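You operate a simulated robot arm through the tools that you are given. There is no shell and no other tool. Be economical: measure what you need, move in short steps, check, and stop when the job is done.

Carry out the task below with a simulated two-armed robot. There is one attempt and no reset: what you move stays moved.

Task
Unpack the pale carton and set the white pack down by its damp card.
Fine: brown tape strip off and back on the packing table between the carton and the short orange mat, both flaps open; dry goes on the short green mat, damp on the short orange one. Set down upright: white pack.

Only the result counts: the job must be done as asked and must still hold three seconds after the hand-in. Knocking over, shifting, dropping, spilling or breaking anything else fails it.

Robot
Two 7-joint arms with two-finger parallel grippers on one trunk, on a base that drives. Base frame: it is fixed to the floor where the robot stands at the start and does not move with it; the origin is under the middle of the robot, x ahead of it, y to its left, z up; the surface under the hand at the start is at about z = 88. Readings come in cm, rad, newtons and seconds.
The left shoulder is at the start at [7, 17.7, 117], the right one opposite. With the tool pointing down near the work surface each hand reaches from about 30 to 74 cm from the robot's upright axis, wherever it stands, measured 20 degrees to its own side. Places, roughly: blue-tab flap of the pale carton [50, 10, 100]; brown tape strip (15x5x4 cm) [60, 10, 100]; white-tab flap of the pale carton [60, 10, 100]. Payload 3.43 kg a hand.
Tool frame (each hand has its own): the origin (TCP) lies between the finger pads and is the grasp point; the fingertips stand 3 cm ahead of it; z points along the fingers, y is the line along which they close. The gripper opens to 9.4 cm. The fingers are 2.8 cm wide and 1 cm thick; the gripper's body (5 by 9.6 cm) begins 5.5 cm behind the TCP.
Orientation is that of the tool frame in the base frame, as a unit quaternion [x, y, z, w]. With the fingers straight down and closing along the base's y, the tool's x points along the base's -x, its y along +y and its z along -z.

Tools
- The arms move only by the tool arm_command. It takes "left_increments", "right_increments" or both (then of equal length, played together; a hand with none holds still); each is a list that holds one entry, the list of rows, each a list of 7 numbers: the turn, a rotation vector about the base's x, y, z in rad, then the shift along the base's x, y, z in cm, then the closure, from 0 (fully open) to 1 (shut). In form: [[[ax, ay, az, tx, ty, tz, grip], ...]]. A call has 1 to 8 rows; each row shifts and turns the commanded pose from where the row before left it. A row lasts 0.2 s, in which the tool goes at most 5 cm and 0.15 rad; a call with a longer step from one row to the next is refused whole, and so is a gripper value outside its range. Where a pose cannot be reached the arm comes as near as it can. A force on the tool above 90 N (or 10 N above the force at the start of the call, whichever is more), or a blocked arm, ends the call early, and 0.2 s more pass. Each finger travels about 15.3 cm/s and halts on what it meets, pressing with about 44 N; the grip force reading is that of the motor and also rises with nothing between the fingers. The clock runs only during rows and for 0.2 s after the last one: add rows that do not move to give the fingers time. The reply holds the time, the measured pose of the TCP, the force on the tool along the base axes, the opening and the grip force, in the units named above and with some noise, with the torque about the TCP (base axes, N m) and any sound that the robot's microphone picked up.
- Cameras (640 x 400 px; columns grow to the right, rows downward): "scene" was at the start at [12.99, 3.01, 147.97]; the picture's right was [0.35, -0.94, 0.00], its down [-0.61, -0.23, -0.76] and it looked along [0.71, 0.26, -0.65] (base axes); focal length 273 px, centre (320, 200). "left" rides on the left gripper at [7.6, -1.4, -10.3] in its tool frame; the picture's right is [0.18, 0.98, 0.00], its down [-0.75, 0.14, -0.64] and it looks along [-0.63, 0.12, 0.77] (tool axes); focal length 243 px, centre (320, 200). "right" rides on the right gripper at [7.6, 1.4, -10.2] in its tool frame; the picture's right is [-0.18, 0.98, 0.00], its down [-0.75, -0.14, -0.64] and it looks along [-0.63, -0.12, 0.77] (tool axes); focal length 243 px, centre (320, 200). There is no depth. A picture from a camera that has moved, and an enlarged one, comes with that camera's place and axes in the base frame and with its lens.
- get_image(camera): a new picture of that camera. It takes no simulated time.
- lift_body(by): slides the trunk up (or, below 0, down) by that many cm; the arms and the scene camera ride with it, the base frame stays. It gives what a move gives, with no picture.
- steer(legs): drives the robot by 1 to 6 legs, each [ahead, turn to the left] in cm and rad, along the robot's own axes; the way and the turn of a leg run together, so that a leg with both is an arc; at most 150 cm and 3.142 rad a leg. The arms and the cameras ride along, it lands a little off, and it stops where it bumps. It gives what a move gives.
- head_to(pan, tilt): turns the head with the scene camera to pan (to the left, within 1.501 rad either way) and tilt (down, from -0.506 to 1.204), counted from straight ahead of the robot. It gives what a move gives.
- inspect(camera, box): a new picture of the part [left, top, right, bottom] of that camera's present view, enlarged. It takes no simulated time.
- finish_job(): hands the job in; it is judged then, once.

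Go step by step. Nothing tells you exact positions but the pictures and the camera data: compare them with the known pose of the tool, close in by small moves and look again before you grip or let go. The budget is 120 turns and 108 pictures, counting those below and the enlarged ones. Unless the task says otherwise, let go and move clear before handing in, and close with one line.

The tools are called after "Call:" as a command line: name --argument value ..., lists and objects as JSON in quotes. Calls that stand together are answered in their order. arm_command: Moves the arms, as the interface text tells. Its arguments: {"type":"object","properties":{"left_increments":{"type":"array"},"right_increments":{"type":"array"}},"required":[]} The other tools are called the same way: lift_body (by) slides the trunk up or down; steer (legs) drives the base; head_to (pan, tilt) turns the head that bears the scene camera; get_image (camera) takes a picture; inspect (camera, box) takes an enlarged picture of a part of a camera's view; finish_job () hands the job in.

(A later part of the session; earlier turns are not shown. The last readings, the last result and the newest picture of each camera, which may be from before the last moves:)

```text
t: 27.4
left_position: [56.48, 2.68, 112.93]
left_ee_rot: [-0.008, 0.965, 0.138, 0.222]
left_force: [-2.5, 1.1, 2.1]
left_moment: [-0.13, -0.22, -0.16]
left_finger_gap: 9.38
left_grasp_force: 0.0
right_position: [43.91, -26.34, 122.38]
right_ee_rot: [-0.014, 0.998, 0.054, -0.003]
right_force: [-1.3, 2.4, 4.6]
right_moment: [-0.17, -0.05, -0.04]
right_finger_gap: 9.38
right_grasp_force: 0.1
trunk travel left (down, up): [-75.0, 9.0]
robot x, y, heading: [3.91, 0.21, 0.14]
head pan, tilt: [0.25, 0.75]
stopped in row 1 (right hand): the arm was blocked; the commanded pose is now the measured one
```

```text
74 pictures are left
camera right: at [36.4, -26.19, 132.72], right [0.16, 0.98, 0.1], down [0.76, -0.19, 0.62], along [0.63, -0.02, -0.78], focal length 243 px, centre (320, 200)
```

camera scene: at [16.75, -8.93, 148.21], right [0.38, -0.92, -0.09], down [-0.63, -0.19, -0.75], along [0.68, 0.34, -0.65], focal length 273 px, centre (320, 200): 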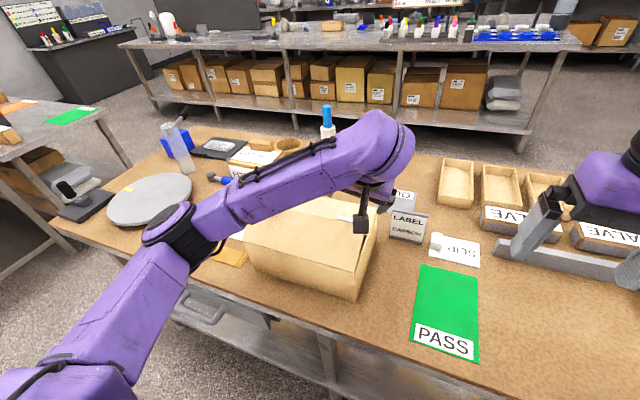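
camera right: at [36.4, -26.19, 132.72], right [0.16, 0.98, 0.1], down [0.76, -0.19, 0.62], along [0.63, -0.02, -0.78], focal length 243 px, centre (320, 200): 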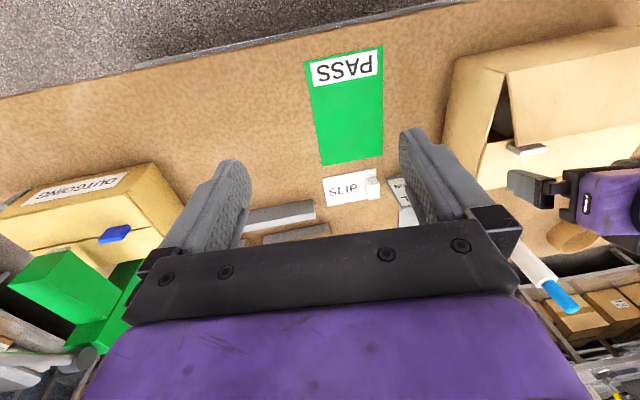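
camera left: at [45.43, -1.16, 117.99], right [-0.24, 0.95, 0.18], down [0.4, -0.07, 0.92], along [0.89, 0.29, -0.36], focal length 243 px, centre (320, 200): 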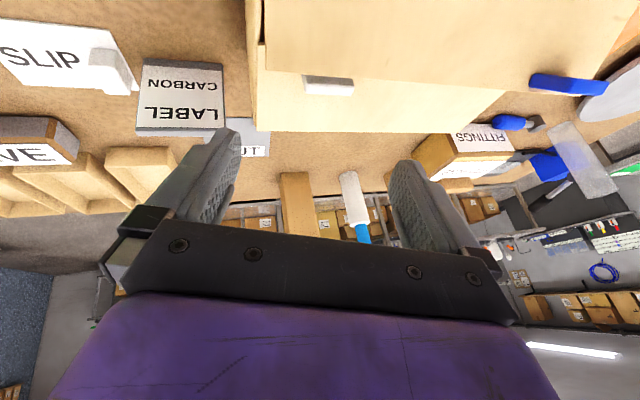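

The near flap is staying partly open, and the robot is rocking after the release. I'll hold both arms still and let it settle, well above everything.

Call:
arm_command --left_increments '[[[0, 0, 0, 0, 0, 0, 0]]]'

Call:
arm_command --left_increments '[[[0, 0, 0, 0, 0, 0, 0], [0, 0, 0, 0, 0, 0, 0], [0, 0, 0, 0, 0, 0, 0]]]'

Call:
get_image --camera "scene"

```text
t: 27.7
left_position: [55.68, 20.98, 109.75]
left_ee_rot: [-0.039, 0.974, 0.063, 0.215]
left_force: [4.4, -0.3, -2.6]
left_moment: [0.04, 0.23, 0.12]
left_finger_gap: 9.39
left_grasp_force: 0.1
right_position: [43.17, -5.53, 123.31]
right_ee_rot: [-0.044, 0.999, -0.023, -0.013]
right_force: [0.6, -3.7, -3.5]
right_moment: [0.23, -0.02, 0.02]
right_finger_gap: 9.42
right_grasp_force: 0.0
trunk travel left (down, up): [-75.0, 9.0]
robot x, y, heading: [3.57, 0.38, 0.15]
head pan, tilt: [0.25, 0.75]
stopped in row 1 (left hand): the arm was blocked; the commanded pose is now the measured one
```

```text
t: 28.3
left_position: [57.35, 2.56, 110.6]
left_ee_rot: [-0.014, 0.965, 0.147, 0.216]
left_force: [-3.1, -0.4, -1.0]
left_moment: [0.01, -0.19, -0.13]
left_finger_gap: 9.41
left_grasp_force: 0.0
right_position: [44.99, -24.38, 119.28]
right_ee_rot: [-0.049, 0.997, 0.052, -0.018]
right_force: [0.7, 2.6, 1.0]
right_moment: [-0.18, 0.13, -0.04]
right_finger_gap: 9.39
right_grasp_force: 0.0
trunk travel left (down, up): [-75.0, 9.0]
robot x, y, heading: [3.99, 0.77, 0.151]
head pan, tilt: [0.25, 0.75]
stopped in row 2 (right hand): the arm was blocked; the commanded pose is now the measured one
```

```text
73 pictures are left
camera scene: at [17.51, -0.24, 147.7], right [0.39, -0.92, -0.03], down [-0.63, -0.24, -0.74], along [0.67, 0.3, -0.68], focal length 273 px, centre (320, 200)
```

scene: 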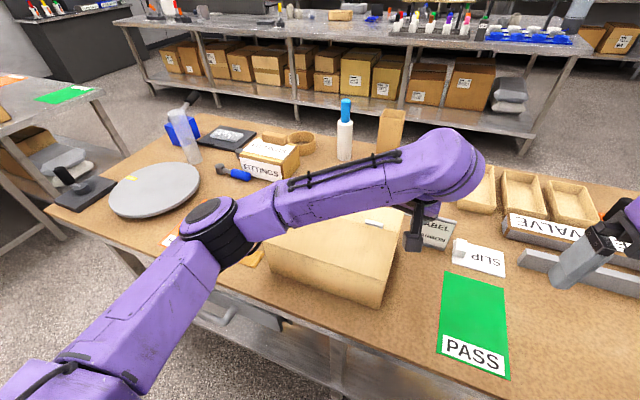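

The body is still rocking, and holding poses fixed in the base frame seems to feed it. I'll raise the trunk, which carries the arms along, gains clearance and gives it time to settle.

Call:
lift_body --by 8

Call:
get_image --camera "scene"

```text
t: 28.8
left_position: [54.89, 18.77, 111.84]
left_ee_rot: [-0.033, 0.971, 0.075, 0.224]
left_force: [2.5, 0.1, -2.4]
left_moment: [0.04, 0.13, 0.06]
left_finger_gap: 9.39
left_grasp_force: 0.0
right_position: [41.56, -5.71, 123.76]
right_ee_rot: [-0.06, 0.998, -0.003, -0.024]
right_force: [-0.6, -2.4, -5.5]
right_moment: [0.15, -0.04, 0.05]
right_finger_gap: 9.39
right_grasp_force: 0.0
trunk travel left (down, up): [-77.4, 6.6]
robot x, y, heading: [4.82, 0.19, 0.134]
head pan, tilt: [0.25, 0.75]
stopped: the arm was blocked; the commanded pose is now the measured one
```

```text
72 pictures are left
camera scene: at [16.88, 5.14, 149.98], right [0.38, -0.93, 0.0], down [-0.63, -0.26, -0.73], along [0.68, 0.27, -0.68], focal length 273 px, centre (320, 200)
```

scene: 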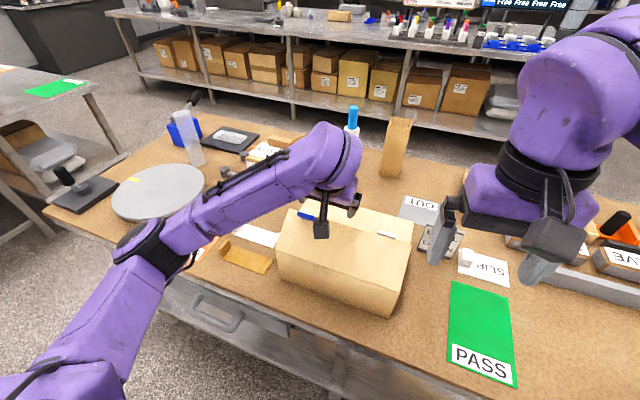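

The camera is nearly level again. I'll continue raising the trunk so the hands get clear while it settles.

Call:
lift_body --by 6

Call:
lift_body --by 3

Call:
get_image --camera "scene"

```text
t: 29.5
left_position: [56.58, 2.39, 115.51]
left_ee_rot: [-0.012, 0.964, 0.147, 0.224]
left_force: [-2.2, 0.7, -0.9]
left_moment: [-0.07, -0.23, -0.16]
left_finger_gap: 9.39
left_grasp_force: 0.0
right_position: [43.21, -22.23, 123.72]
right_ee_rot: [-0.069, 0.996, 0.05, -0.025]
right_force: [1.6, 1.2, -0.2]
right_moment: [-0.08, 0.12, -0.04]
right_finger_gap: 9.39
right_grasp_force: 0.0
trunk travel left (down, up): [-80.7, 3.3]
robot x, y, heading: [3.92, 0.46, 0.132]
head pan, tilt: [0.25, 0.75]
stopped: the arm was blocked; the commanded pose is now the measured one
```

```text
t: 30.0
left_position: [54.49, 17.36, 117.1]
left_ee_rot: [-0.03, 0.969, 0.086, 0.232]
left_force: [2.6, 0.1, -1.3]
left_moment: [-0.04, 0.19, 0.07]
left_finger_gap: 9.37
left_grasp_force: 0.1
right_position: [40.6, -5.45, 128.16]
right_ee_rot: [-0.074, 0.997, 0.018, -0.033]
right_force: [1.2, -3.8, -1.9]
right_moment: [0.31, 0.04, 0.03]
right_finger_gap: 9.42
right_grasp_force: 0.0
trunk travel left (down, up): [-83.1, 0.9]
robot x, y, heading: [4.53, 0.44, 0.129]
head pan, tilt: [0.25, 0.75]
stopped: the arm was blocked; the commanded pose is now the measured one
```

```text
71 pictures are left
camera scene: at [17.05, 3.7, 155.77], right [0.37, -0.93, 0.0], down [-0.63, -0.25, -0.73], along [0.68, 0.27, -0.68], focal length 273 px, centre (320, 200)
```

scene: 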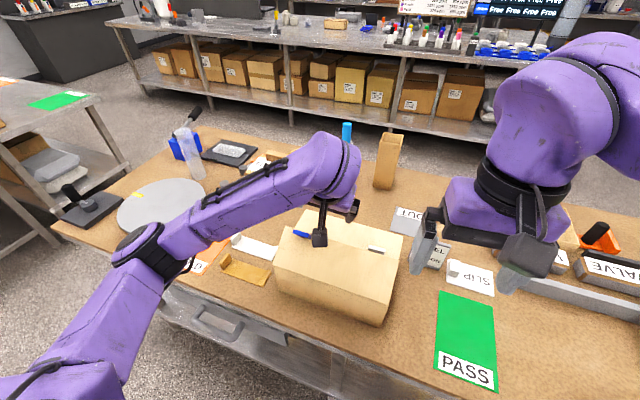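

Hands are now at z 117–128 and clear, and the rocking is shrinking. I'll pass some time with head moves so it damps out.

Call:
head_to --pan 0.9 --tilt 0.75

Call:
head_to --pan 0.15 --tilt 0.75

Call:
head_to --pan 0.9 --tilt 0.75

Call:
head_to --pan 0.15 --tilt 0.75

Call:
get_image --camera "scene"

```text
t: 31.1
left_position: [55.39, 11.24, 117.87]
left_ee_rot: [-0.02, 0.967, 0.109, 0.231]
left_force: [-0.3, 0.4, 1.8]
left_moment: [-0.04, -0.01, -0.06]
left_finger_gap: 9.41
left_grasp_force: 0.0
right_position: [41.7, -12.03, 128.04]
right_ee_rot: [-0.07, 0.995, 0.054, -0.037]
right_force: [0.4, -0.7, 0.8]
right_moment: [0.0, 0.0, -0.02]
right_finger_gap: 9.38
right_grasp_force: 0.0
trunk travel left (down, up): [-83.1, 0.9]
robot x, y, heading: [4.49, 0.51, 0.124]
head pan, tilt: [0.901, 0.75]
```

```text
t: 32.2
left_position: [56.04, 8.77, 118.0]
left_ee_rot: [-0.017, 0.967, 0.116, 0.227]
left_force: [-1.0, 0.0, 0.8]
left_moment: [-0.08, -0.04, -0.08]
left_finger_gap: 9.4
left_grasp_force: 0.1
right_position: [42.11, -14.52, 127.63]
right_ee_rot: [-0.075, 0.996, 0.046, -0.033]
right_force: [-0.4, 2.8, 0.7]
right_moment: [-0.23, 0.0, 0.01]
right_finger_gap: 9.39
right_grasp_force: 0.1
trunk travel left (down, up): [-83.1, 0.9]
robot x, y, heading: [4.55, 0.08, 0.127]
head pan, tilt: [0.15, 0.75]
```

```text
t: 33.3
left_position: [56.13, 8.54, 118.15]
left_ee_rot: [-0.017, 0.967, 0.115, 0.226]
left_force: [-1.0, 0.6, -0.1]
left_moment: [-0.1, -0.04, -0.12]
left_finger_gap: 9.38
left_grasp_force: 0.0
right_position: [42.24, -14.84, 127.5]
right_ee_rot: [-0.073, 0.996, 0.044, -0.031]
right_force: [0.0, 3.3, 1.5]
right_moment: [-0.21, 0.01, -0.06]
right_finger_gap: 9.39
right_grasp_force: 0.0
trunk travel left (down, up): [-83.1, 0.9]
robot x, y, heading: [4.66, 0.57, 0.127]
head pan, tilt: [0.901, 0.75]
```

```text
t: 34.4
left_position: [55.81, 10.01, 117.91]
left_ee_rot: [-0.019, 0.968, 0.109, 0.226]
left_force: [-0.5, 1.1, -0.8]
left_moment: [-0.05, -0.04, -0.05]
left_finger_gap: 9.41
left_grasp_force: 0.1
right_position: [42.03, -13.3, 127.77]
right_ee_rot: [-0.074, 0.996, 0.037, -0.031]
right_force: [0.5, 1.3, 1.4]
right_moment: [-0.14, 0.04, 0.01]
right_finger_gap: 9.4
right_grasp_force: 0.1
trunk travel left (down, up): [-83.1, 0.9]
robot x, y, heading: [4.52, 0.47, 0.125]
head pan, tilt: [0.15, 0.75]
```

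```text
70 pictures are left
camera scene: at [18.24, -2.19, 155.96], right [0.27, -0.96, -0.04], down [-0.66, -0.16, -0.73], along [0.7, 0.22, -0.68], focal length 273 px, centre (320, 200)
```

scene: 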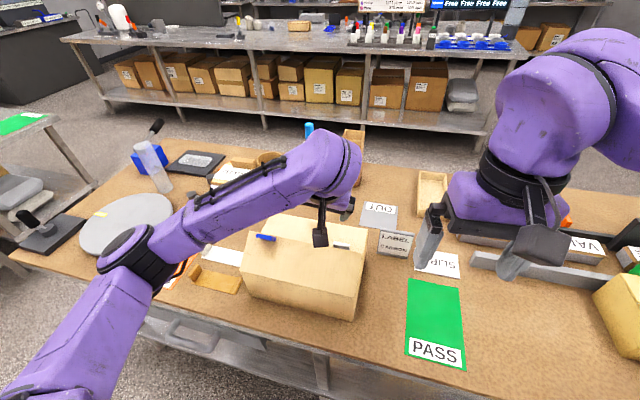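

It still isn't level: the left elbow may be propped on the table edge. I'll take a closer look.

Call:
inspect --camera "scene" --box '[0, 180, 300, 370]'

Call:
get_image --camera "left"

```text
2.11 times, centred on (150, 275) of scene
camera zoom: at [18.24, -2.19, 155.96], right [0.27, -0.96, -0.04], down [-0.66, -0.16, -0.73], along [0.7, 0.22, -0.68], focal length 575 px, centre (678, 42)
```

zoom: 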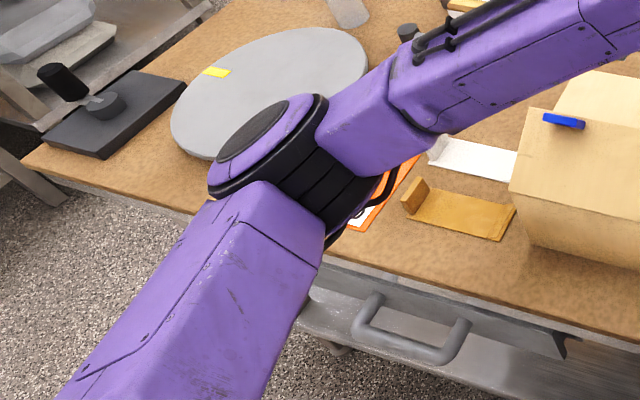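

```text
68 pictures are left
camera left: at [44.78, 6.39, 123.14], right [-0.25, 0.96, 0.12], down [0.39, -0.01, 0.92], along [0.89, 0.28, -0.37], focal length 243 px, centre (320, 200)
```

left: 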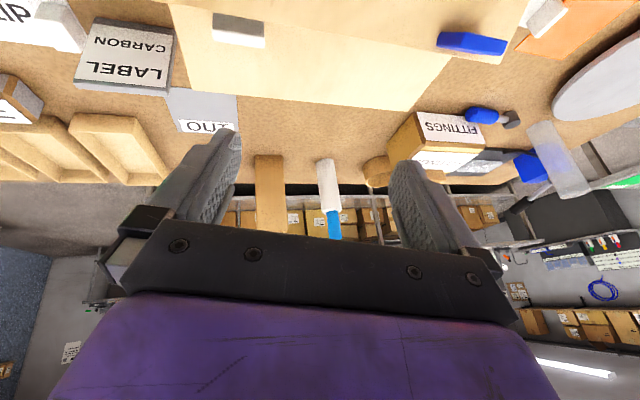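

The rocking has mostly died. The left elbow hangs low over the table's front edge, which is what jammed. I'll raise the left hand and remove its tilt so the elbow rises.

Call:
arm_command --left_increments '[[[-0.055, 0.115, -0.01, -1, 1, 2, 0], [-0.055, 0.115, -0.01, -1, 1, 2, 0], [-0.055, 0.115, -0.01, -1, 1, 2, 0], [-0.055, 0.115, -0.01, -1, 1, 2, 0], [0, 0, 0, 0, 0, 0, 0]]]'

Call:
get_image --camera "scene"

```text
t: 35.6
left_position: [51.24, 18.6, 125.22]
left_ee_rot: [-0.008, 1.0, -0.018, -0.002]
left_force: [0.2, 0.9, 0.5]
left_moment: [-0.08, 0.02, -0.01]
left_finger_gap: 9.4
left_grasp_force: 0.1
right_position: [41.49, -8.29, 128.09]
right_ee_rot: [-0.076, 0.997, 0.014, -0.029]
right_force: [-0.7, 0.9, -0.6]
right_moment: [-0.09, 0.0, -0.01]
right_finger_gap: 9.4
right_grasp_force: 0.0
trunk travel left (down, up): [-83.1, 0.9]
robot x, y, heading: [4.52, 0.52, 0.132]
head pan, tilt: [0.15, 0.75]
```

```text
67 pictures are left
camera scene: at [17.22, 5.62, 155.69], right [0.28, -0.96, 0.01], down [-0.65, -0.2, -0.73], along [0.7, 0.19, -0.68], focal length 273 px, centre (320, 200)
```

scene: 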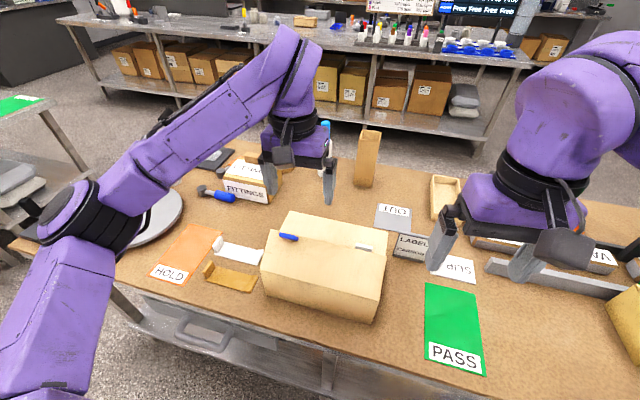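

Everything on the table looks in place and the elbow is up. I'll drive the base back to its start pose and let it settle.

Call:
steer --legs '[[-4.5, -0.13]]'

Call:
head_to --pan 0.3 --tilt 0.8

Call:
get_image --camera "scene"

Call:
inspect --camera "scene" --box '[220, 170, 440, 310]'

```text
t: 36.5
left_position: [49.42, 10.04, 125.24]
left_ee_rot: [0.06, 0.998, -0.01, -0.006]
left_force: [0.8, -0.2, -0.7]
left_moment: [0.06, 0.05, 0.02]
left_finger_gap: 9.38
left_grasp_force: 0.1
right_position: [36.18, -15.36, 127.64]
right_ee_rot: [-0.009, 0.999, 0.024, -0.029]
right_force: [0.3, -0.4, 0.2]
right_moment: [0.02, 0.01, 0.02]
right_finger_gap: 9.38
right_grasp_force: 0.0
trunk travel left (down, up): [-83.1, 0.9]
robot x, y, heading: [0.43, 0.2, -0.005]
head pan, tilt: [0.15, 0.75]
```

```text
t: 37.2
left_position: [49.01, 10.02, 125.24]
left_ee_rot: [0.059, 0.998, -0.01, -0.003]
left_force: [0.3, 0.1, 0.1]
left_moment: [-0.01, -0.01, -0.02]
left_finger_gap: 9.4
left_grasp_force: 0.0
right_position: [35.69, -15.22, 127.96]
right_ee_rot: [-0.009, 0.999, 0.024, -0.028]
right_force: [-0.3, 0.1, -0.6]
right_moment: [-0.01, -0.04, 0.01]
right_finger_gap: 9.41
right_grasp_force: 0.0
trunk travel left (down, up): [-83.1, 0.9]
robot x, y, heading: [0.18, 0.77, -0.013]
head pan, tilt: [0.3, 0.799]
```

```text
66 pictures are left
camera scene: at [12.87, 2.52, 155.3], right [0.29, -0.96, 0.0], down [-0.69, -0.21, -0.7], along [0.67, 0.2, -0.72], focal length 273 px, centre (320, 200)
```

scene: 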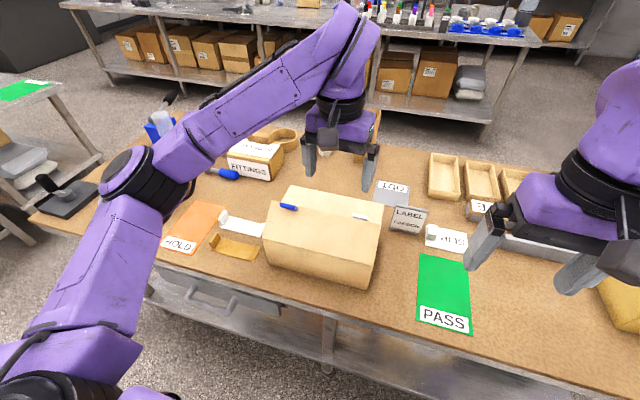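

```text
2.86 times, centred on (330, 240) of scene
camera zoom: at [12.87, 2.52, 155.3], right [0.29, -0.96, 0.0], down [-0.69, -0.21, -0.7], along [0.67, 0.2, -0.72], focal length 780 px, centre (291, 86)
```

zoom: 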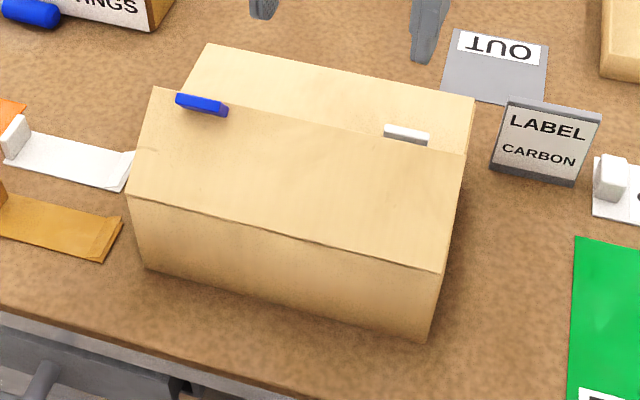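

The robot is level again, the carton has not moved (corner still at (47.8, 27.7)) and the near flap stays up at about 30°. I'll put the closed left fingers behind its free edge and push it open.

Call:
arm_command --left_increments '[[[0.01, -0.003, 0.06, 2.8, 1, -2.5, 1], [0.01, -0.003, 0.058, 2.8, 1, -2.5, 1], [0, 0, 0, 2.8, 1, -2.5, 1], [0, 0, 0, 2.8, 1, -2.5, 1], [0, 0, 0, 0, 0, 0, 1]]]'

Call:
get_image --camera "scene"

Call:
get_image --camera "left"

```text
t: 38.5
left_position: [60.24, 14.23, 115.37]
left_ee_rot: [0.0, 1.0, -0.001, 0.0]
left_force: [0.8, -0.6, -0.2]
left_moment: [-0.01, -0.03, -0.01]
left_finger_gap: 0.04
left_grasp_force: 33.2
right_position: [35.79, -15.19, 127.94]
right_ee_rot: [-0.01, 0.999, 0.024, -0.028]
right_force: [-0.1, 0.4, 0.7]
right_moment: [-0.01, 0.0, 0.0]
right_finger_gap: 9.39
right_grasp_force: 0.0
trunk travel left (down, up): [-83.1, 0.9]
robot x, y, heading: [0.32, 0.62, -0.003]
head pan, tilt: [0.3, 0.799]
```

```text
64 pictures are left
camera scene: at [12.84, 2.58, 155.3], right [0.29, -0.96, 0.0], down [-0.69, -0.21, -0.7], along [0.67, 0.2, -0.72], focal length 273 px, centre (320, 200)
```

scene: 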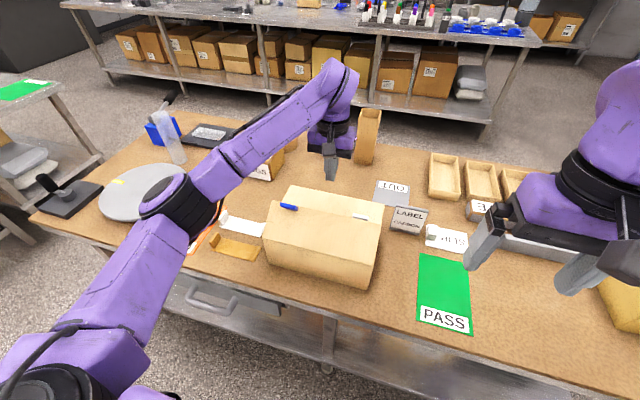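

```text
63 pictures are left
camera left: at [52.58, 12.76, 125.59], right [-0.18, 0.98, 0.0], down [0.75, 0.14, 0.64], along [0.63, 0.12, -0.77], focal length 243 px, centre (320, 200)
```

left: 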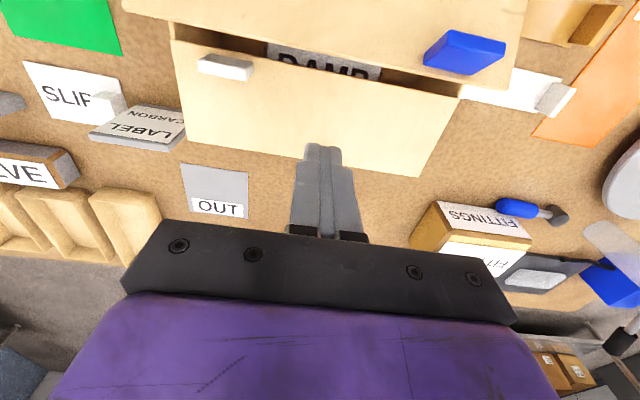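

Through the gap I can already read "DAMP" on a card inside. The fingers stand behind the flap's edge; I'll lower them to tips z ≈ 103, then look.

Call:
arm_command --left_increments '[[[0, 0, 0, 0, 0, -3, 1], [0, 0, 0, 0, 0, -3, 1], [0, 0, 0, 0, 0, -3, 1], [0, 0, 0, 0, 0, -0.5, 1], [0, 0, 0, 0, 0, 0, 1]]]'

Call:
get_image --camera "scene"

Call:
get_image --camera "left"

```text
t: 39.6
left_position: [59.96, 14.22, 105.96]
left_ee_rot: [0.0, 1.0, 0.0, 0.0]
left_force: [0.9, -0.4, 0.8]
left_moment: [0.01, 0.0, 0.01]
left_finger_gap: 0.01
left_grasp_force: 33.2
right_position: [35.62, -15.29, 127.86]
right_ee_rot: [-0.008, 0.999, 0.023, -0.028]
right_force: [-0.1, -0.6, 1.4]
right_moment: [0.01, 0.03, -0.02]
right_finger_gap: 9.39
right_grasp_force: 0.1
trunk travel left (down, up): [-83.1, 0.9]
robot x, y, heading: [-0.09, 0.23, -0.004]
head pan, tilt: [0.3, 0.799]
```

```text
62 pictures are left
camera scene: at [12.88, 2.58, 155.3], right [0.29, -0.96, 0.0], down [-0.69, -0.21, -0.7], along [0.67, 0.2, -0.72], focal length 273 px, centre (320, 200)
```

scene: 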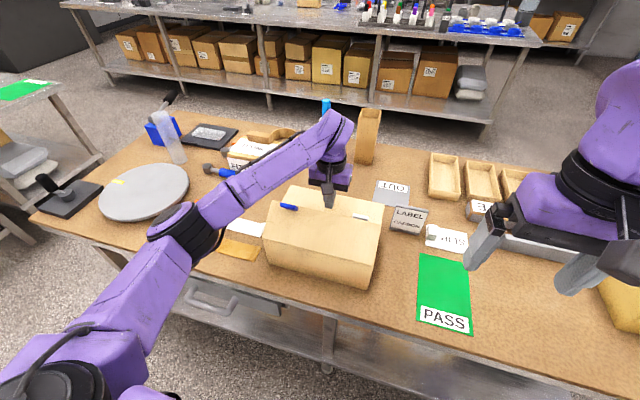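

```text
61 pictures are left
camera left: at [52.43, 12.8, 116.21], right [-0.18, 0.98, 0.0], down [0.75, 0.14, 0.64], along [0.63, 0.12, -0.77], focal length 243 px, centre (320, 200)
```

left: 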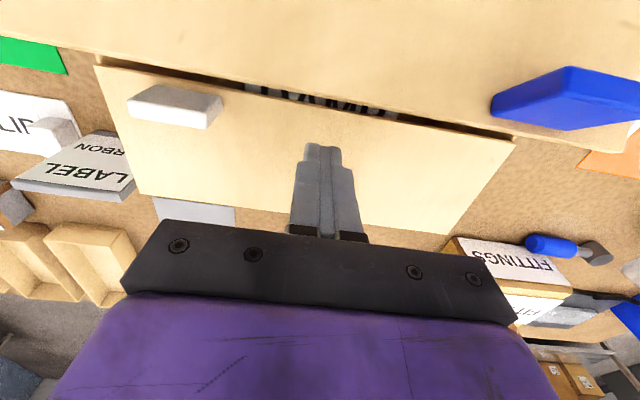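

The fingers are behind the flap. I'll push toward the robot in small steps, watching the elbow.

Call:
arm_command --left_increments '[[[0, 0, 0, -1.5, 0, 0, 1], [0, 0, 0, -1.5, 0, 0, 1], [0, 0, 0, -1.5, 0, 0, 1], [0, 0, 0, -1.5, 0, 0, 1], [0, 0, 0, -1.5, 0, 0, 1], [0, 0, 0, 0, 0, 0, 1]]]'

Call:
get_image --camera "scene"

```text
t: 40.6
left_position: [56.0, 14.21, 106.96]
left_ee_rot: [0.0, 1.0, -0.001, 0.024]
left_force: [18.7, -4.0, 17.1]
left_moment: [-0.02, 0.22, 0.06]
left_finger_gap: 0.0
left_grasp_force: 32.7
right_position: [35.96, -15.46, 127.83]
right_ee_rot: [-0.008, 0.999, 0.024, -0.029]
right_force: [0.3, -0.3, 0.5]
right_moment: [-0.02, -0.03, 0.01]
right_finger_gap: 9.4
right_grasp_force: 0.0
trunk travel left (down, up): [-83.1, 0.9]
robot x, y, heading: [0.22, -0.04, -0.009]
head pan, tilt: [0.3, 0.799]
stopped in row 4 (left hand): the force on the tool passed its limit at 98 N (the readings are from after the stop); the commanded pose is now the measured one
```

```text
60 pictures are left
camera scene: at [13.31, 2.47, 155.24], right [0.29, -0.96, 0.0], down [-0.69, -0.21, -0.7], along [0.67, 0.2, -0.72], focal length 273 px, centre (320, 200)
```

scene: 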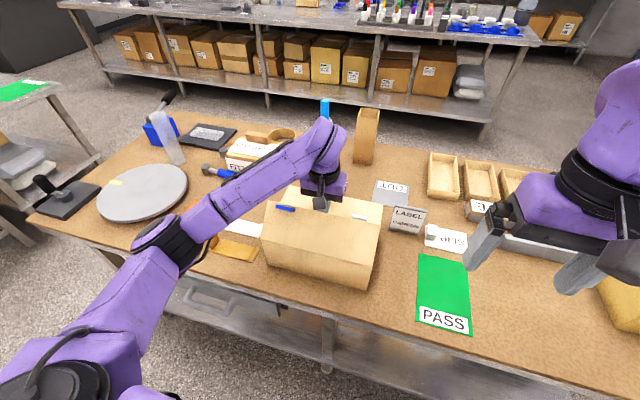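

A strong resistance came up at x 56. I'll see what the fingers are touching.

Call:
get_image --camera "left"

Call:
inspect --camera "scene" --box '[240, 150, 400, 270]'

Call:
inspect --camera "scene" --box '[90, 180, 290, 300]'

```text
59 pictures are left
camera left: at [48.02, 12.8, 116.84], right [-0.18, 0.98, -0.01], down [0.72, 0.14, 0.68], along [0.67, 0.12, -0.74], focal length 243 px, centre (320, 200)
```

left: 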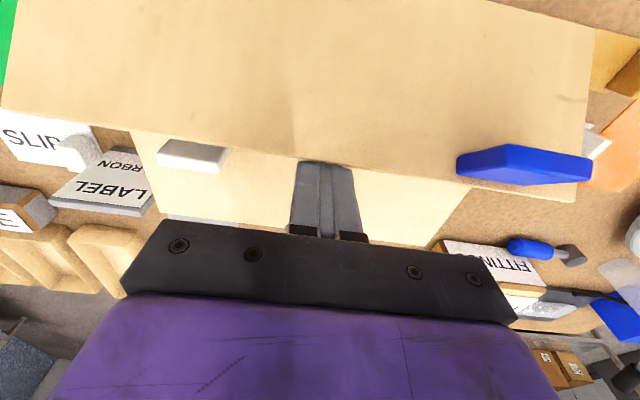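

```text
3.33 times, centred on (320, 210) of scene
camera zoom: at [13.31, 2.47, 155.24], right [0.29, -0.96, 0.0], down [-0.69, -0.21, -0.7], along [0.67, 0.2, -0.72], focal length 910 px, centre (320, 167)
```

zoom: 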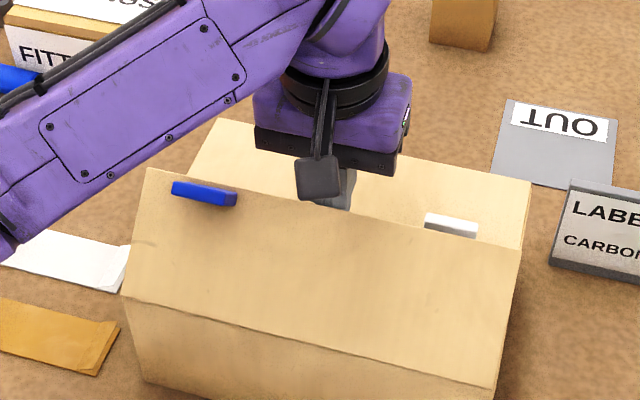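

```text
3.20 times, centred on (190, 240) of scene
camera zoom: at [13.31, 2.47, 155.24], right [0.29, -0.96, 0.0], down [-0.69, -0.21, -0.7], along [0.67, 0.2, -0.72], focal length 874 px, centre (736, 72)
```

zoom: 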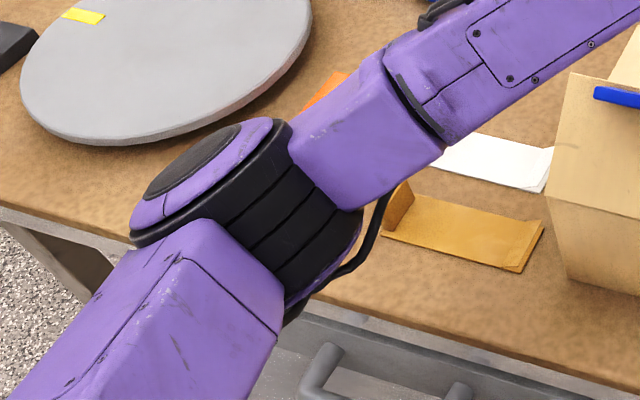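

The flap did rise to about 45°, but its edge binds by friction on the vertical fingers. I'll follow the arc instead, moving up and back together.

Call:
arm_command --left_increments '[[[0, 0, 0, -0.7, 0, 0.8, 1], [0, 0, 0, -0.8, 0, 0.7, 1], [0, 0, 0, -0.9, 0, 0.6, 1], [0, 0, 0, -1, 0, 0.5, 1], [0, 0, 0, -1, 0, 0.4, 1], [0, 0, 0, -1, 0, 0.2, 1], [0, 0, 0, 0, 0, 0, 1]]]'

Call:
get_image --camera "scene"

```text
t: 42.2
left_position: [50.02, 14.27, 110.0]
left_ee_rot: [0.0, 1.0, 0.0, 0.018]
left_force: [1.8, -1.7, 21.7]
left_moment: [0.01, 0.32, 0.01]
left_finger_gap: 0.02
left_grasp_force: 32.8
right_position: [35.67, -15.32, 127.91]
right_ee_rot: [-0.009, 0.999, 0.024, -0.027]
right_force: [0.7, -0.2, 0.8]
right_moment: [-0.01, 0.02, -0.03]
right_finger_gap: 9.41
right_grasp_force: 0.2
trunk travel left (down, up): [-83.1, 0.9]
robot x, y, heading: [0.15, 0.41, -0.013]
head pan, tilt: [0.3, 0.799]
```

```text
56 pictures are left
camera scene: at [12.79, 2.4, 155.31], right [0.29, -0.96, 0.0], down [-0.69, -0.21, -0.7], along [0.67, 0.2, -0.72], focal length 273 px, centre (320, 200)
```

scene: 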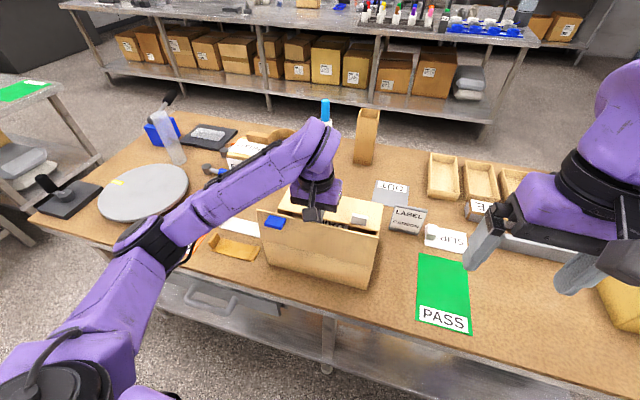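

That works; the flap is nearly upright. I'll continue pushing it past vertical.

Call:
arm_command --left_increments '[[[0, 0, 0, -1.2, 0, 0, 1], [0, 0, 0, -1.2, 0, 0, 1], [0, 0, 0, -1.2, 0, -0.3, 1], [0, 0, 0, -1.2, 0, -0.3, 1], [0, 0, 0, -1.2, 0, -0.4, 1], [0, 0, 0, -1.2, 0, -0.5, 1], [0, 0, 0, 0, 0, 0, 1]]]'

Call:
get_image --camera "scene"

```text
t: 43.5
left_position: [45.15, 14.46, 109.61]
left_ee_rot: [-0.003, 0.999, -0.001, 0.044]
left_force: [36.5, -17.5, 13.9]
left_moment: [-0.34, -1.77, 0.28]
left_finger_gap: 0.02
left_grasp_force: 32.9
right_position: [36.17, -15.65, 127.81]
right_ee_rot: [-0.007, 0.999, 0.025, -0.029]
right_force: [-0.6, -0.8, 0.6]
right_moment: [-0.01, -0.05, 0.02]
right_finger_gap: 9.39
right_grasp_force: 0.1
trunk travel left (down, up): [-83.1, 0.9]
robot x, y, heading: [0.38, 0.25, -0.013]
head pan, tilt: [0.3, 0.799]
stopped in row 6 (left hand): the force on the tool passed its limit at 115 N (the readings are from after the stop); the commanded pose is now the measured one
```

```text
55 pictures are left
camera scene: at [13.48, 2.33, 155.21], right [0.28, -0.96, 0.0], down [-0.69, -0.2, -0.7], along [0.67, 0.2, -0.72], focal length 273 px, centre (320, 200)
```

scene: 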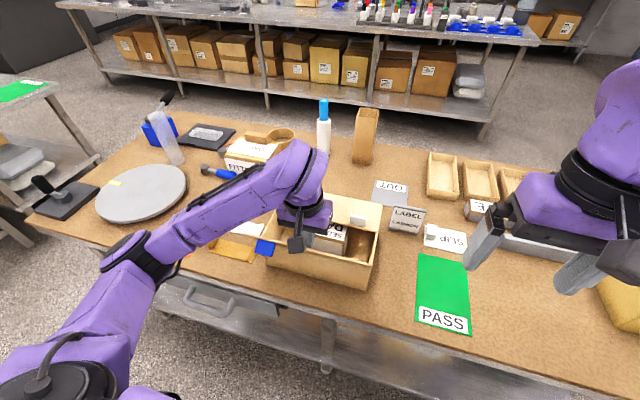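

The flap is well past vertical and has met its stop. I'll ease off and rise clear.

Call:
arm_command --left_increments '[[[0, 0, 0, 1.5, 0, 0.5, 1], [0, -0.08, 0, 1.5, 0, 2, 1], [0, 0, 0, 1, 0, 4, 1], [0, 0, 0, 0, 2, 4.5, 1], [0, 0, 0, -1, 3, 3.5, 1], [0, 0, 0, -1, 4, 2, 0], [0, 0, 0, -1, 4, 2, 0]]]'

Call:
get_image --camera "scene"

Call:
inspect --camera "scene" --box '[230, 170, 430, 300]'

```text
t: 45.1
left_position: [45.28, 28.17, 128.09]
left_ee_rot: [-0.002, 0.997, -0.003, 0.079]
left_force: [0.1, 1.1, -0.7]
left_moment: [-0.03, -0.04, 0.0]
left_finger_gap: 9.39
left_grasp_force: 0.1
right_position: [35.71, -15.13, 128.01]
right_ee_rot: [-0.008, 0.999, 0.023, -0.028]
right_force: [-0.5, -0.1, 1.0]
right_moment: [-0.02, -0.04, 0.02]
right_finger_gap: 9.43
right_grasp_force: 0.0
trunk travel left (down, up): [-83.1, 0.9]
robot x, y, heading: [0.44, 0.58, -0.014]
head pan, tilt: [0.3, 0.799]
```

```text
54 pictures are left
camera scene: at [12.89, 2.76, 155.31], right [0.29, -0.96, 0.0], down [-0.69, -0.21, -0.7], along [0.67, 0.2, -0.72], focal length 273 px, centre (320, 200)
```

scene: 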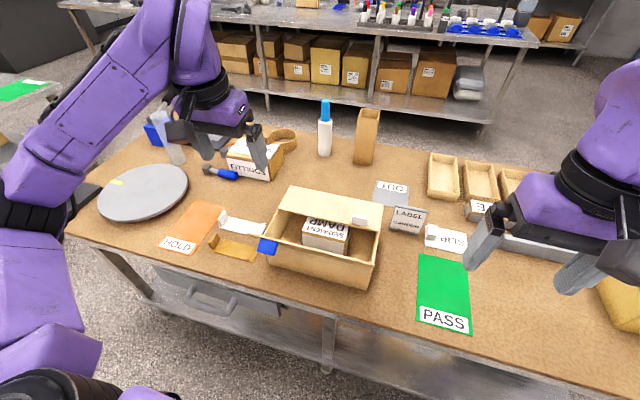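

```text
3.08 times, centred on (330, 235) of scene
camera zoom: at [12.89, 2.76, 155.31], right [0.29, -0.96, 0.0], down [-0.69, -0.21, -0.7], along [0.67, 0.2, -0.72], focal length 840 px, centre (289, 92)
```

zoom: 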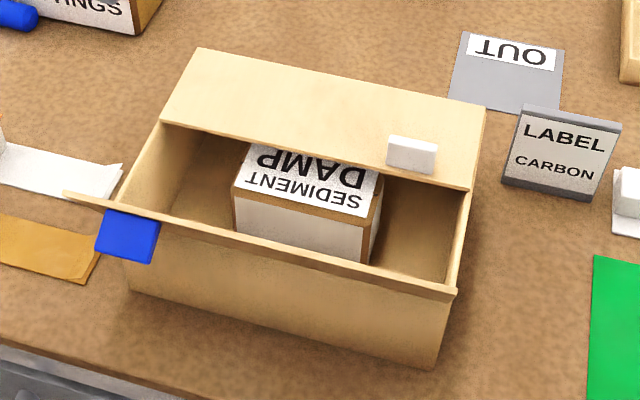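

The near flap is open. Inside, the pack's card reads "SEDIMENT – DAMP", so it goes on the orange mat. Next is the white-tab flap at about (59, 5.7): I'll bring the left hand above it.

Call:
arm_command --left_increments '[[[0, 0.04, 0, 2, -3.2, -2, 0], [0, 0.04, 0, 2, -3.2, -2, 0], [0, 0.04, 0, 2, -3.2, -2, 0], [0, 0.038, 0, 2, -3.2, -2, 0], [0, 0, 0, 2, -3.2, -2, 0], [0, 0, 0, 2, -3.2, -2, 0], [0, 0, 0, 1.9, -3.2, -2, 0], [0, 0, 0, 0, 0, 0, 0]]]'

Call:
get_image --camera "scene"

Call:
get_image --camera "left"

```text
t: 46.9
left_position: [59.59, 5.29, 114.14]
left_ee_rot: [-0.004, 1.0, -0.002, 0.001]
left_force: [0.0, 0.7, 0.4]
left_moment: [-0.01, -0.02, -0.01]
left_finger_gap: 9.39
left_grasp_force: 0.0
right_position: [35.8, -15.37, 127.98]
right_ee_rot: [-0.008, 0.999, 0.023, -0.027]
right_force: [0.2, -0.3, -0.6]
right_moment: [-0.03, -0.03, 0.0]
right_finger_gap: 9.4
right_grasp_force: 0.0
trunk travel left (down, up): [-83.1, 0.9]
robot x, y, heading: [0.54, 0.3, -0.014]
head pan, tilt: [0.3, 0.799]
```

```text
52 pictures are left
camera scene: at [13.05, 2.63, 155.3], right [0.29, -0.96, 0.0], down [-0.69, -0.21, -0.7], along [0.67, 0.2, -0.72], focal length 273 px, centre (320, 200)
```

scene: 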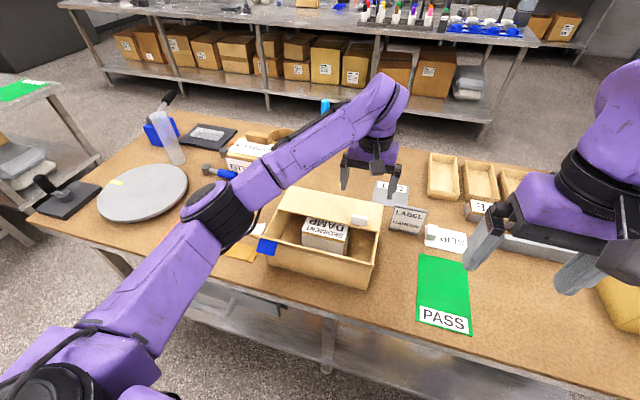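

```text
51 pictures are left
camera left: at [52.0, 3.77, 124.29], right [-0.19, 0.98, 0.0], down [0.75, 0.15, 0.64], along [0.63, 0.12, -0.77], focal length 243 px, centre (320, 200)
```

left: 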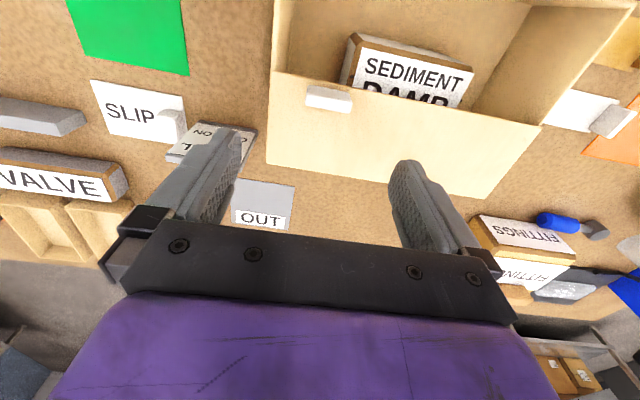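

The left forearm would pass close to the open blue flap here. I'll retreat it and use the right hand, whose elbow stays over free space.

Call:
arm_command --left_increments '[[[0, 0, 0, -1.5, 3, 3, 0], [0, 0, 0, -1.5, 3.2, 3, 0], [0, 0, 0, -2, 3.5, 2.5, 0], [0, 0, 0, -2, 3.8, 2.2, 0], [0, 0, 0, -2, 3.8, 2, 0], [0, 0, 0, -2, 4, 1, 0], [0, 0, 0, -2, 4.4, 0, 0], [0, 0, 0, -2, 4.4, 0, 0]]]'

Call:
arm_command --right_increments '[[[-0.012, -0.014, -0.0045, 3.3, 3, -1, 0], [-0.012, -0.014, -0.0045, 3.3, 3, -1, 0], [-0.012, -0.014, -0.0045, 3.3, 3, -2, 0], [-0.012, -0.014, -0.0045, 3.3, 3, -2, 0], [0, 0, 0, 3.3, 3, -2, 0], [0, 0, 0, 3.3, 3, -2, 0], [0, 0, 0, 3.3, 2.9, -2, 0], [0, 0, 0, 0, 0, 0, 0]]]'

Call:
get_image --camera "scene"

Call:
get_image --camera "right"

```text
t: 48.7
left_position: [44.3, 35.02, 127.83]
left_ee_rot: [-0.003, 1.0, -0.003, -0.001]
left_force: [-0.1, -0.2, -0.6]
left_moment: [-0.07, -0.04, 0.0]
left_finger_gap: 9.4
left_grasp_force: 0.1
right_position: [35.73, -15.19, 128.02]
right_ee_rot: [-0.008, 0.999, 0.023, -0.027]
right_force: [-0.2, 0.2, 0.4]
right_moment: [-0.04, -0.02, 0.02]
right_finger_gap: 9.38
right_grasp_force: 0.1
trunk travel left (down, up): [-83.1, 0.9]
robot x, y, heading: [0.18, 0.52, -0.007]
head pan, tilt: [0.3, 0.799]
```

```text
t: 50.5
left_position: [44.53, 34.72, 127.87]
left_ee_rot: [-0.003, 1.0, -0.001, -0.001]
left_force: [-0.7, 0.5, -0.1]
left_moment: [0.03, -0.03, 0.01]
left_finger_gap: 9.43
left_grasp_force: 0.2
right_position: [58.86, 5.5, 115.9]
right_ee_rot: [0.0, 1.0, 0.0, 0.0]
right_force: [-0.3, -0.2, 0.7]
right_moment: [-0.03, -0.02, 0.05]
right_finger_gap: 9.41
right_grasp_force: 0.0
trunk travel left (down, up): [-83.1, 0.9]
robot x, y, heading: [0.28, 0.19, -0.01]
head pan, tilt: [0.3, 0.799]
```

```text
50 pictures are left
camera scene: at [13.01, 2.49, 155.3], right [0.29, -0.96, 0.0], down [-0.69, -0.2, -0.7], along [0.67, 0.2, -0.72], focal length 273 px, centre (320, 200)
```

scene: 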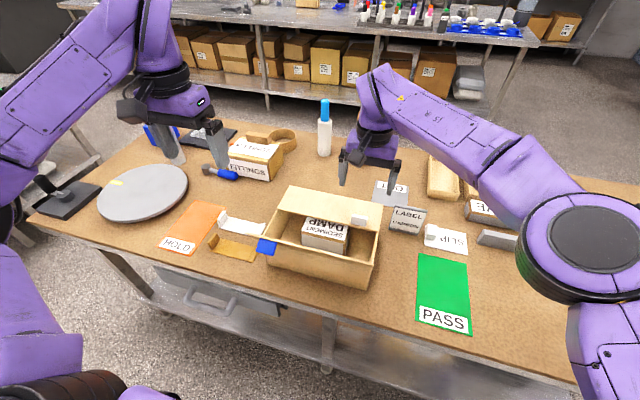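

```text
49 pictures are left
camera right: at [51.35, 6.92, 126.11], right [0.19, 0.98, 0.0], down [0.75, -0.14, 0.64], along [0.63, -0.12, -0.77], focal length 243 px, centre (320, 200)
```

right: 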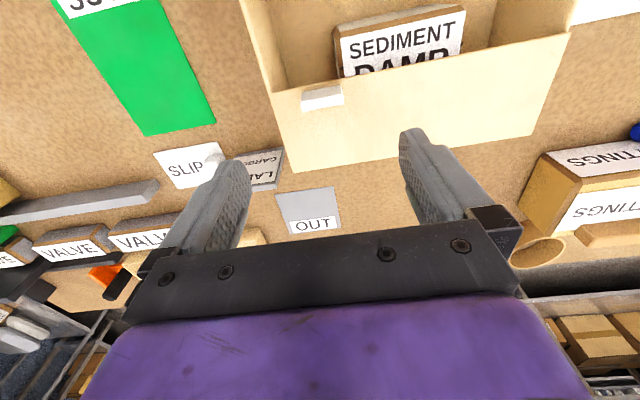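

The right elbow is high and clear. The white tab reads (58.9, 5.7); I'll descend around it.

Call:
arm_command --right_increments '[[[0, 0, 0, 0, 0.1, -3.5, 0], [0, 0, 0, 0, 0, -3.5, 0], [0, 0, 0, 0, 0, -3, 0], [0, 0, 0, 0, 0, -2.2, 0], [0, 0, 0, 0, 0, 0, 0]]]'

Call:
get_image --camera "right"

Call:
inspect --camera "scene" --box '[290, 130, 430, 260]'

```text
t: 51.7
left_position: [44.43, 34.88, 127.73]
left_ee_rot: [-0.003, 1.0, -0.001, 0.001]
left_force: [-0.2, -0.4, -0.4]
left_moment: [0.01, -0.03, -0.03]
left_finger_gap: 9.42
left_grasp_force: 0.1
right_position: [59.07, 5.51, 103.59]
right_ee_rot: [0.001, 1.0, 0.0, -0.001]
right_force: [-0.2, -0.1, 2.1]
right_moment: [0.09, -0.02, -0.01]
right_finger_gap: 9.41
right_grasp_force: 0.0
trunk travel left (down, up): [-83.1, 0.9]
robot x, y, heading: [0.14, -0.11, -0.005]
head pan, tilt: [0.3, 0.799]
```

```text
48 pictures are left
camera right: at [51.56, 6.98, 113.83], right [0.19, 0.98, 0.0], down [0.75, -0.14, 0.64], along [0.63, -0.12, -0.77], focal length 243 px, centre (320, 200)
```

right: 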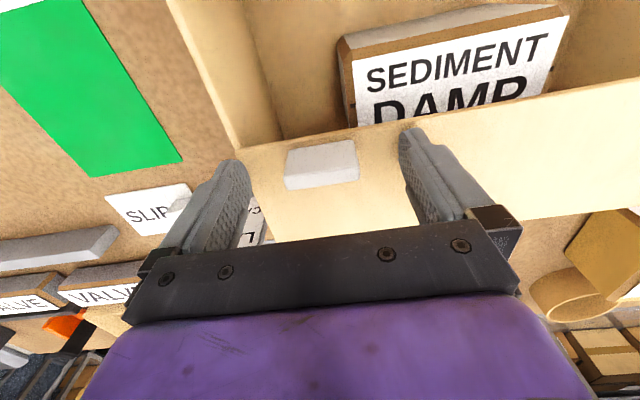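

```text
3.08 times, centred on (360, 195) of scene
camera zoom: at [13.08, 2.57, 155.3], right [0.29, -0.96, 0.0], down [-0.69, -0.21, -0.7], along [0.67, 0.2, -0.72], focal length 840 px, centre (197, 215)
```

zoom: 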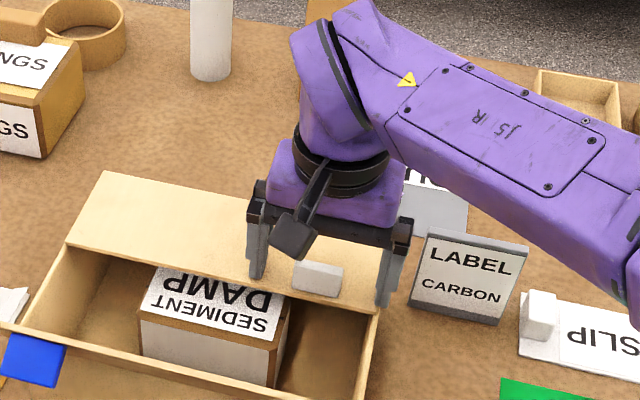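

The tab sits centred between the right fingers; I'll close on it.

Call:
arm_command --right_increments '[[[0, 0, 0, 0, 0, 0.3, 0], [0, 0, 0, 0, 0, 0, 0.4], [0, 0, 0, 0, 0, 0, 0.8], [0, 0, 0, 0, 0, 0, 0.8], [0, 0, 0, 0, 0, 0, 0.8]]]'

```text
t: 52.9
left_position: [44.49, 34.85, 127.62]
left_ee_rot: [-0.004, 1.0, -0.003, 0.0]
left_force: [0.2, 0.2, -0.4]
left_moment: [-0.04, -0.01, 0.05]
left_finger_gap: 9.39
left_grasp_force: 0.0
right_position: [58.94, 5.73, 104.06]
right_ee_rot: [0.0, 1.0, 0.001, 0.0]
right_force: [-1.6, 5.4, 0.2]
right_moment: [0.62, 0.13, 0.39]
right_finger_gap: 3.95
right_grasp_force: 45.0
trunk travel left (down, up): [-83.1, 0.9]
robot x, y, heading: [0.39, 0.16, -0.008]
head pan, tilt: [0.3, 0.799]
```

Gripped. I'll swing the far flap up about its hinge (x 67.6, z 100), following the arc with only half the tilt.

Call:
arm_command --right_increments '[[[0, 0.075, 0, 0.55, 0, 1.28, 0.8], [0, 0.075, 0, 0.73, 0, 1.21, 0.8], [0, 0.075, 0, 0.92, 0, 1.09, 0.8], [0, 0, 0, 0, 0, 0, 0.8]]]'

Call:
get_image --camera "scene"

```text
t: 53.9
left_position: [44.85, 35.81, 127.37]
left_ee_rot: [-0.003, 1.0, -0.006, -0.001]
left_force: [-0.2, 0.7, 1.0]
left_moment: [-0.03, -0.02, -0.02]
left_finger_gap: 9.39
left_grasp_force: 0.1
right_position: [59.55, 5.73, 105.22]
right_ee_rot: [0.001, 0.998, -0.002, -0.058]
right_force: [-3.3, 32.9, -16.8]
right_moment: [0.98, 1.39, 0.36]
right_finger_gap: 3.96
right_grasp_force: 44.8
right hand out of reach, approached as far as the arm can: row 2, 3
trunk travel left (down, up): [-83.1, 0.9]
robot x, y, heading: [0.14, -0.19, -0.01]
head pan, tilt: [0.3, 0.799]
```

```text
46 pictures are left
camera scene: at [13.37, 4.71, 155.3], right [0.29, -0.96, 0.01], down [-0.69, -0.22, -0.69], along [0.67, 0.19, -0.72], focal length 273 px, centre (320, 200)
```

scene: 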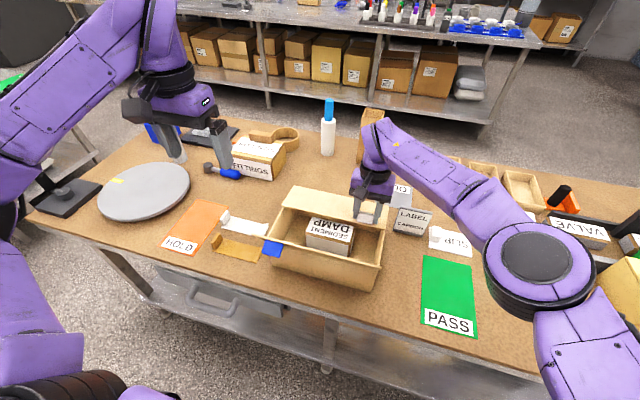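

The tilt runs into the arm's limits again, so I'll take the tilt out at once and use the pads as a pivot instead.

Call:
arm_command --right_increments '[[[0, -0.15, 0, -0.9, 0, -0.9, 0.8], [0, -0.075, 0, -0.4, 0, -0.2, 0.8], [0, 0, 0, 0, 0, 0, 0.8]]]'

Call:
get_image --camera "scene"

```text
t: 54.7
left_position: [45.12, 35.88, 127.35]
left_ee_rot: [-0.004, 1.0, -0.006, -0.002]
left_force: [-0.3, -0.3, 0.4]
left_moment: [0.01, 0.03, -0.01]
left_finger_gap: 9.43
left_grasp_force: 0.1
right_position: [58.81, 5.71, 104.13]
right_ee_rot: [0.001, 0.998, -0.003, 0.058]
right_force: [19.6, 35.8, -2.8]
right_moment: [1.47, 0.09, 0.31]
right_finger_gap: 3.95
right_grasp_force: 45.1
trunk travel left (down, up): [-83.1, 0.9]
robot x, y, heading: [0.41, 0.47, -0.007]
head pan, tilt: [0.3, 0.799]
```

```text
45 pictures are left
camera scene: at [13.8, 5.65, 155.32], right [0.29, -0.96, 0.02], down [-0.69, -0.22, -0.69], along [0.66, 0.19, -0.72], focal length 273 px, centre (320, 200)
```

scene: 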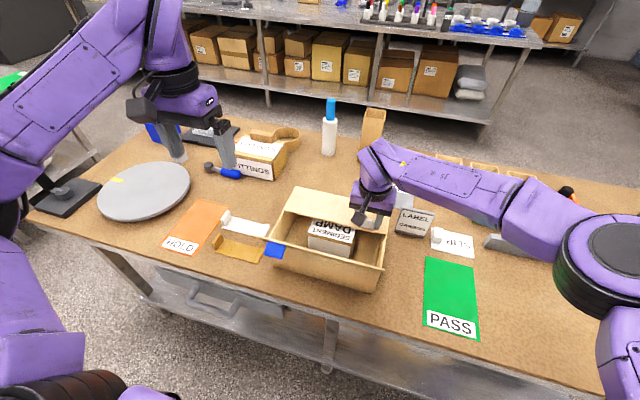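

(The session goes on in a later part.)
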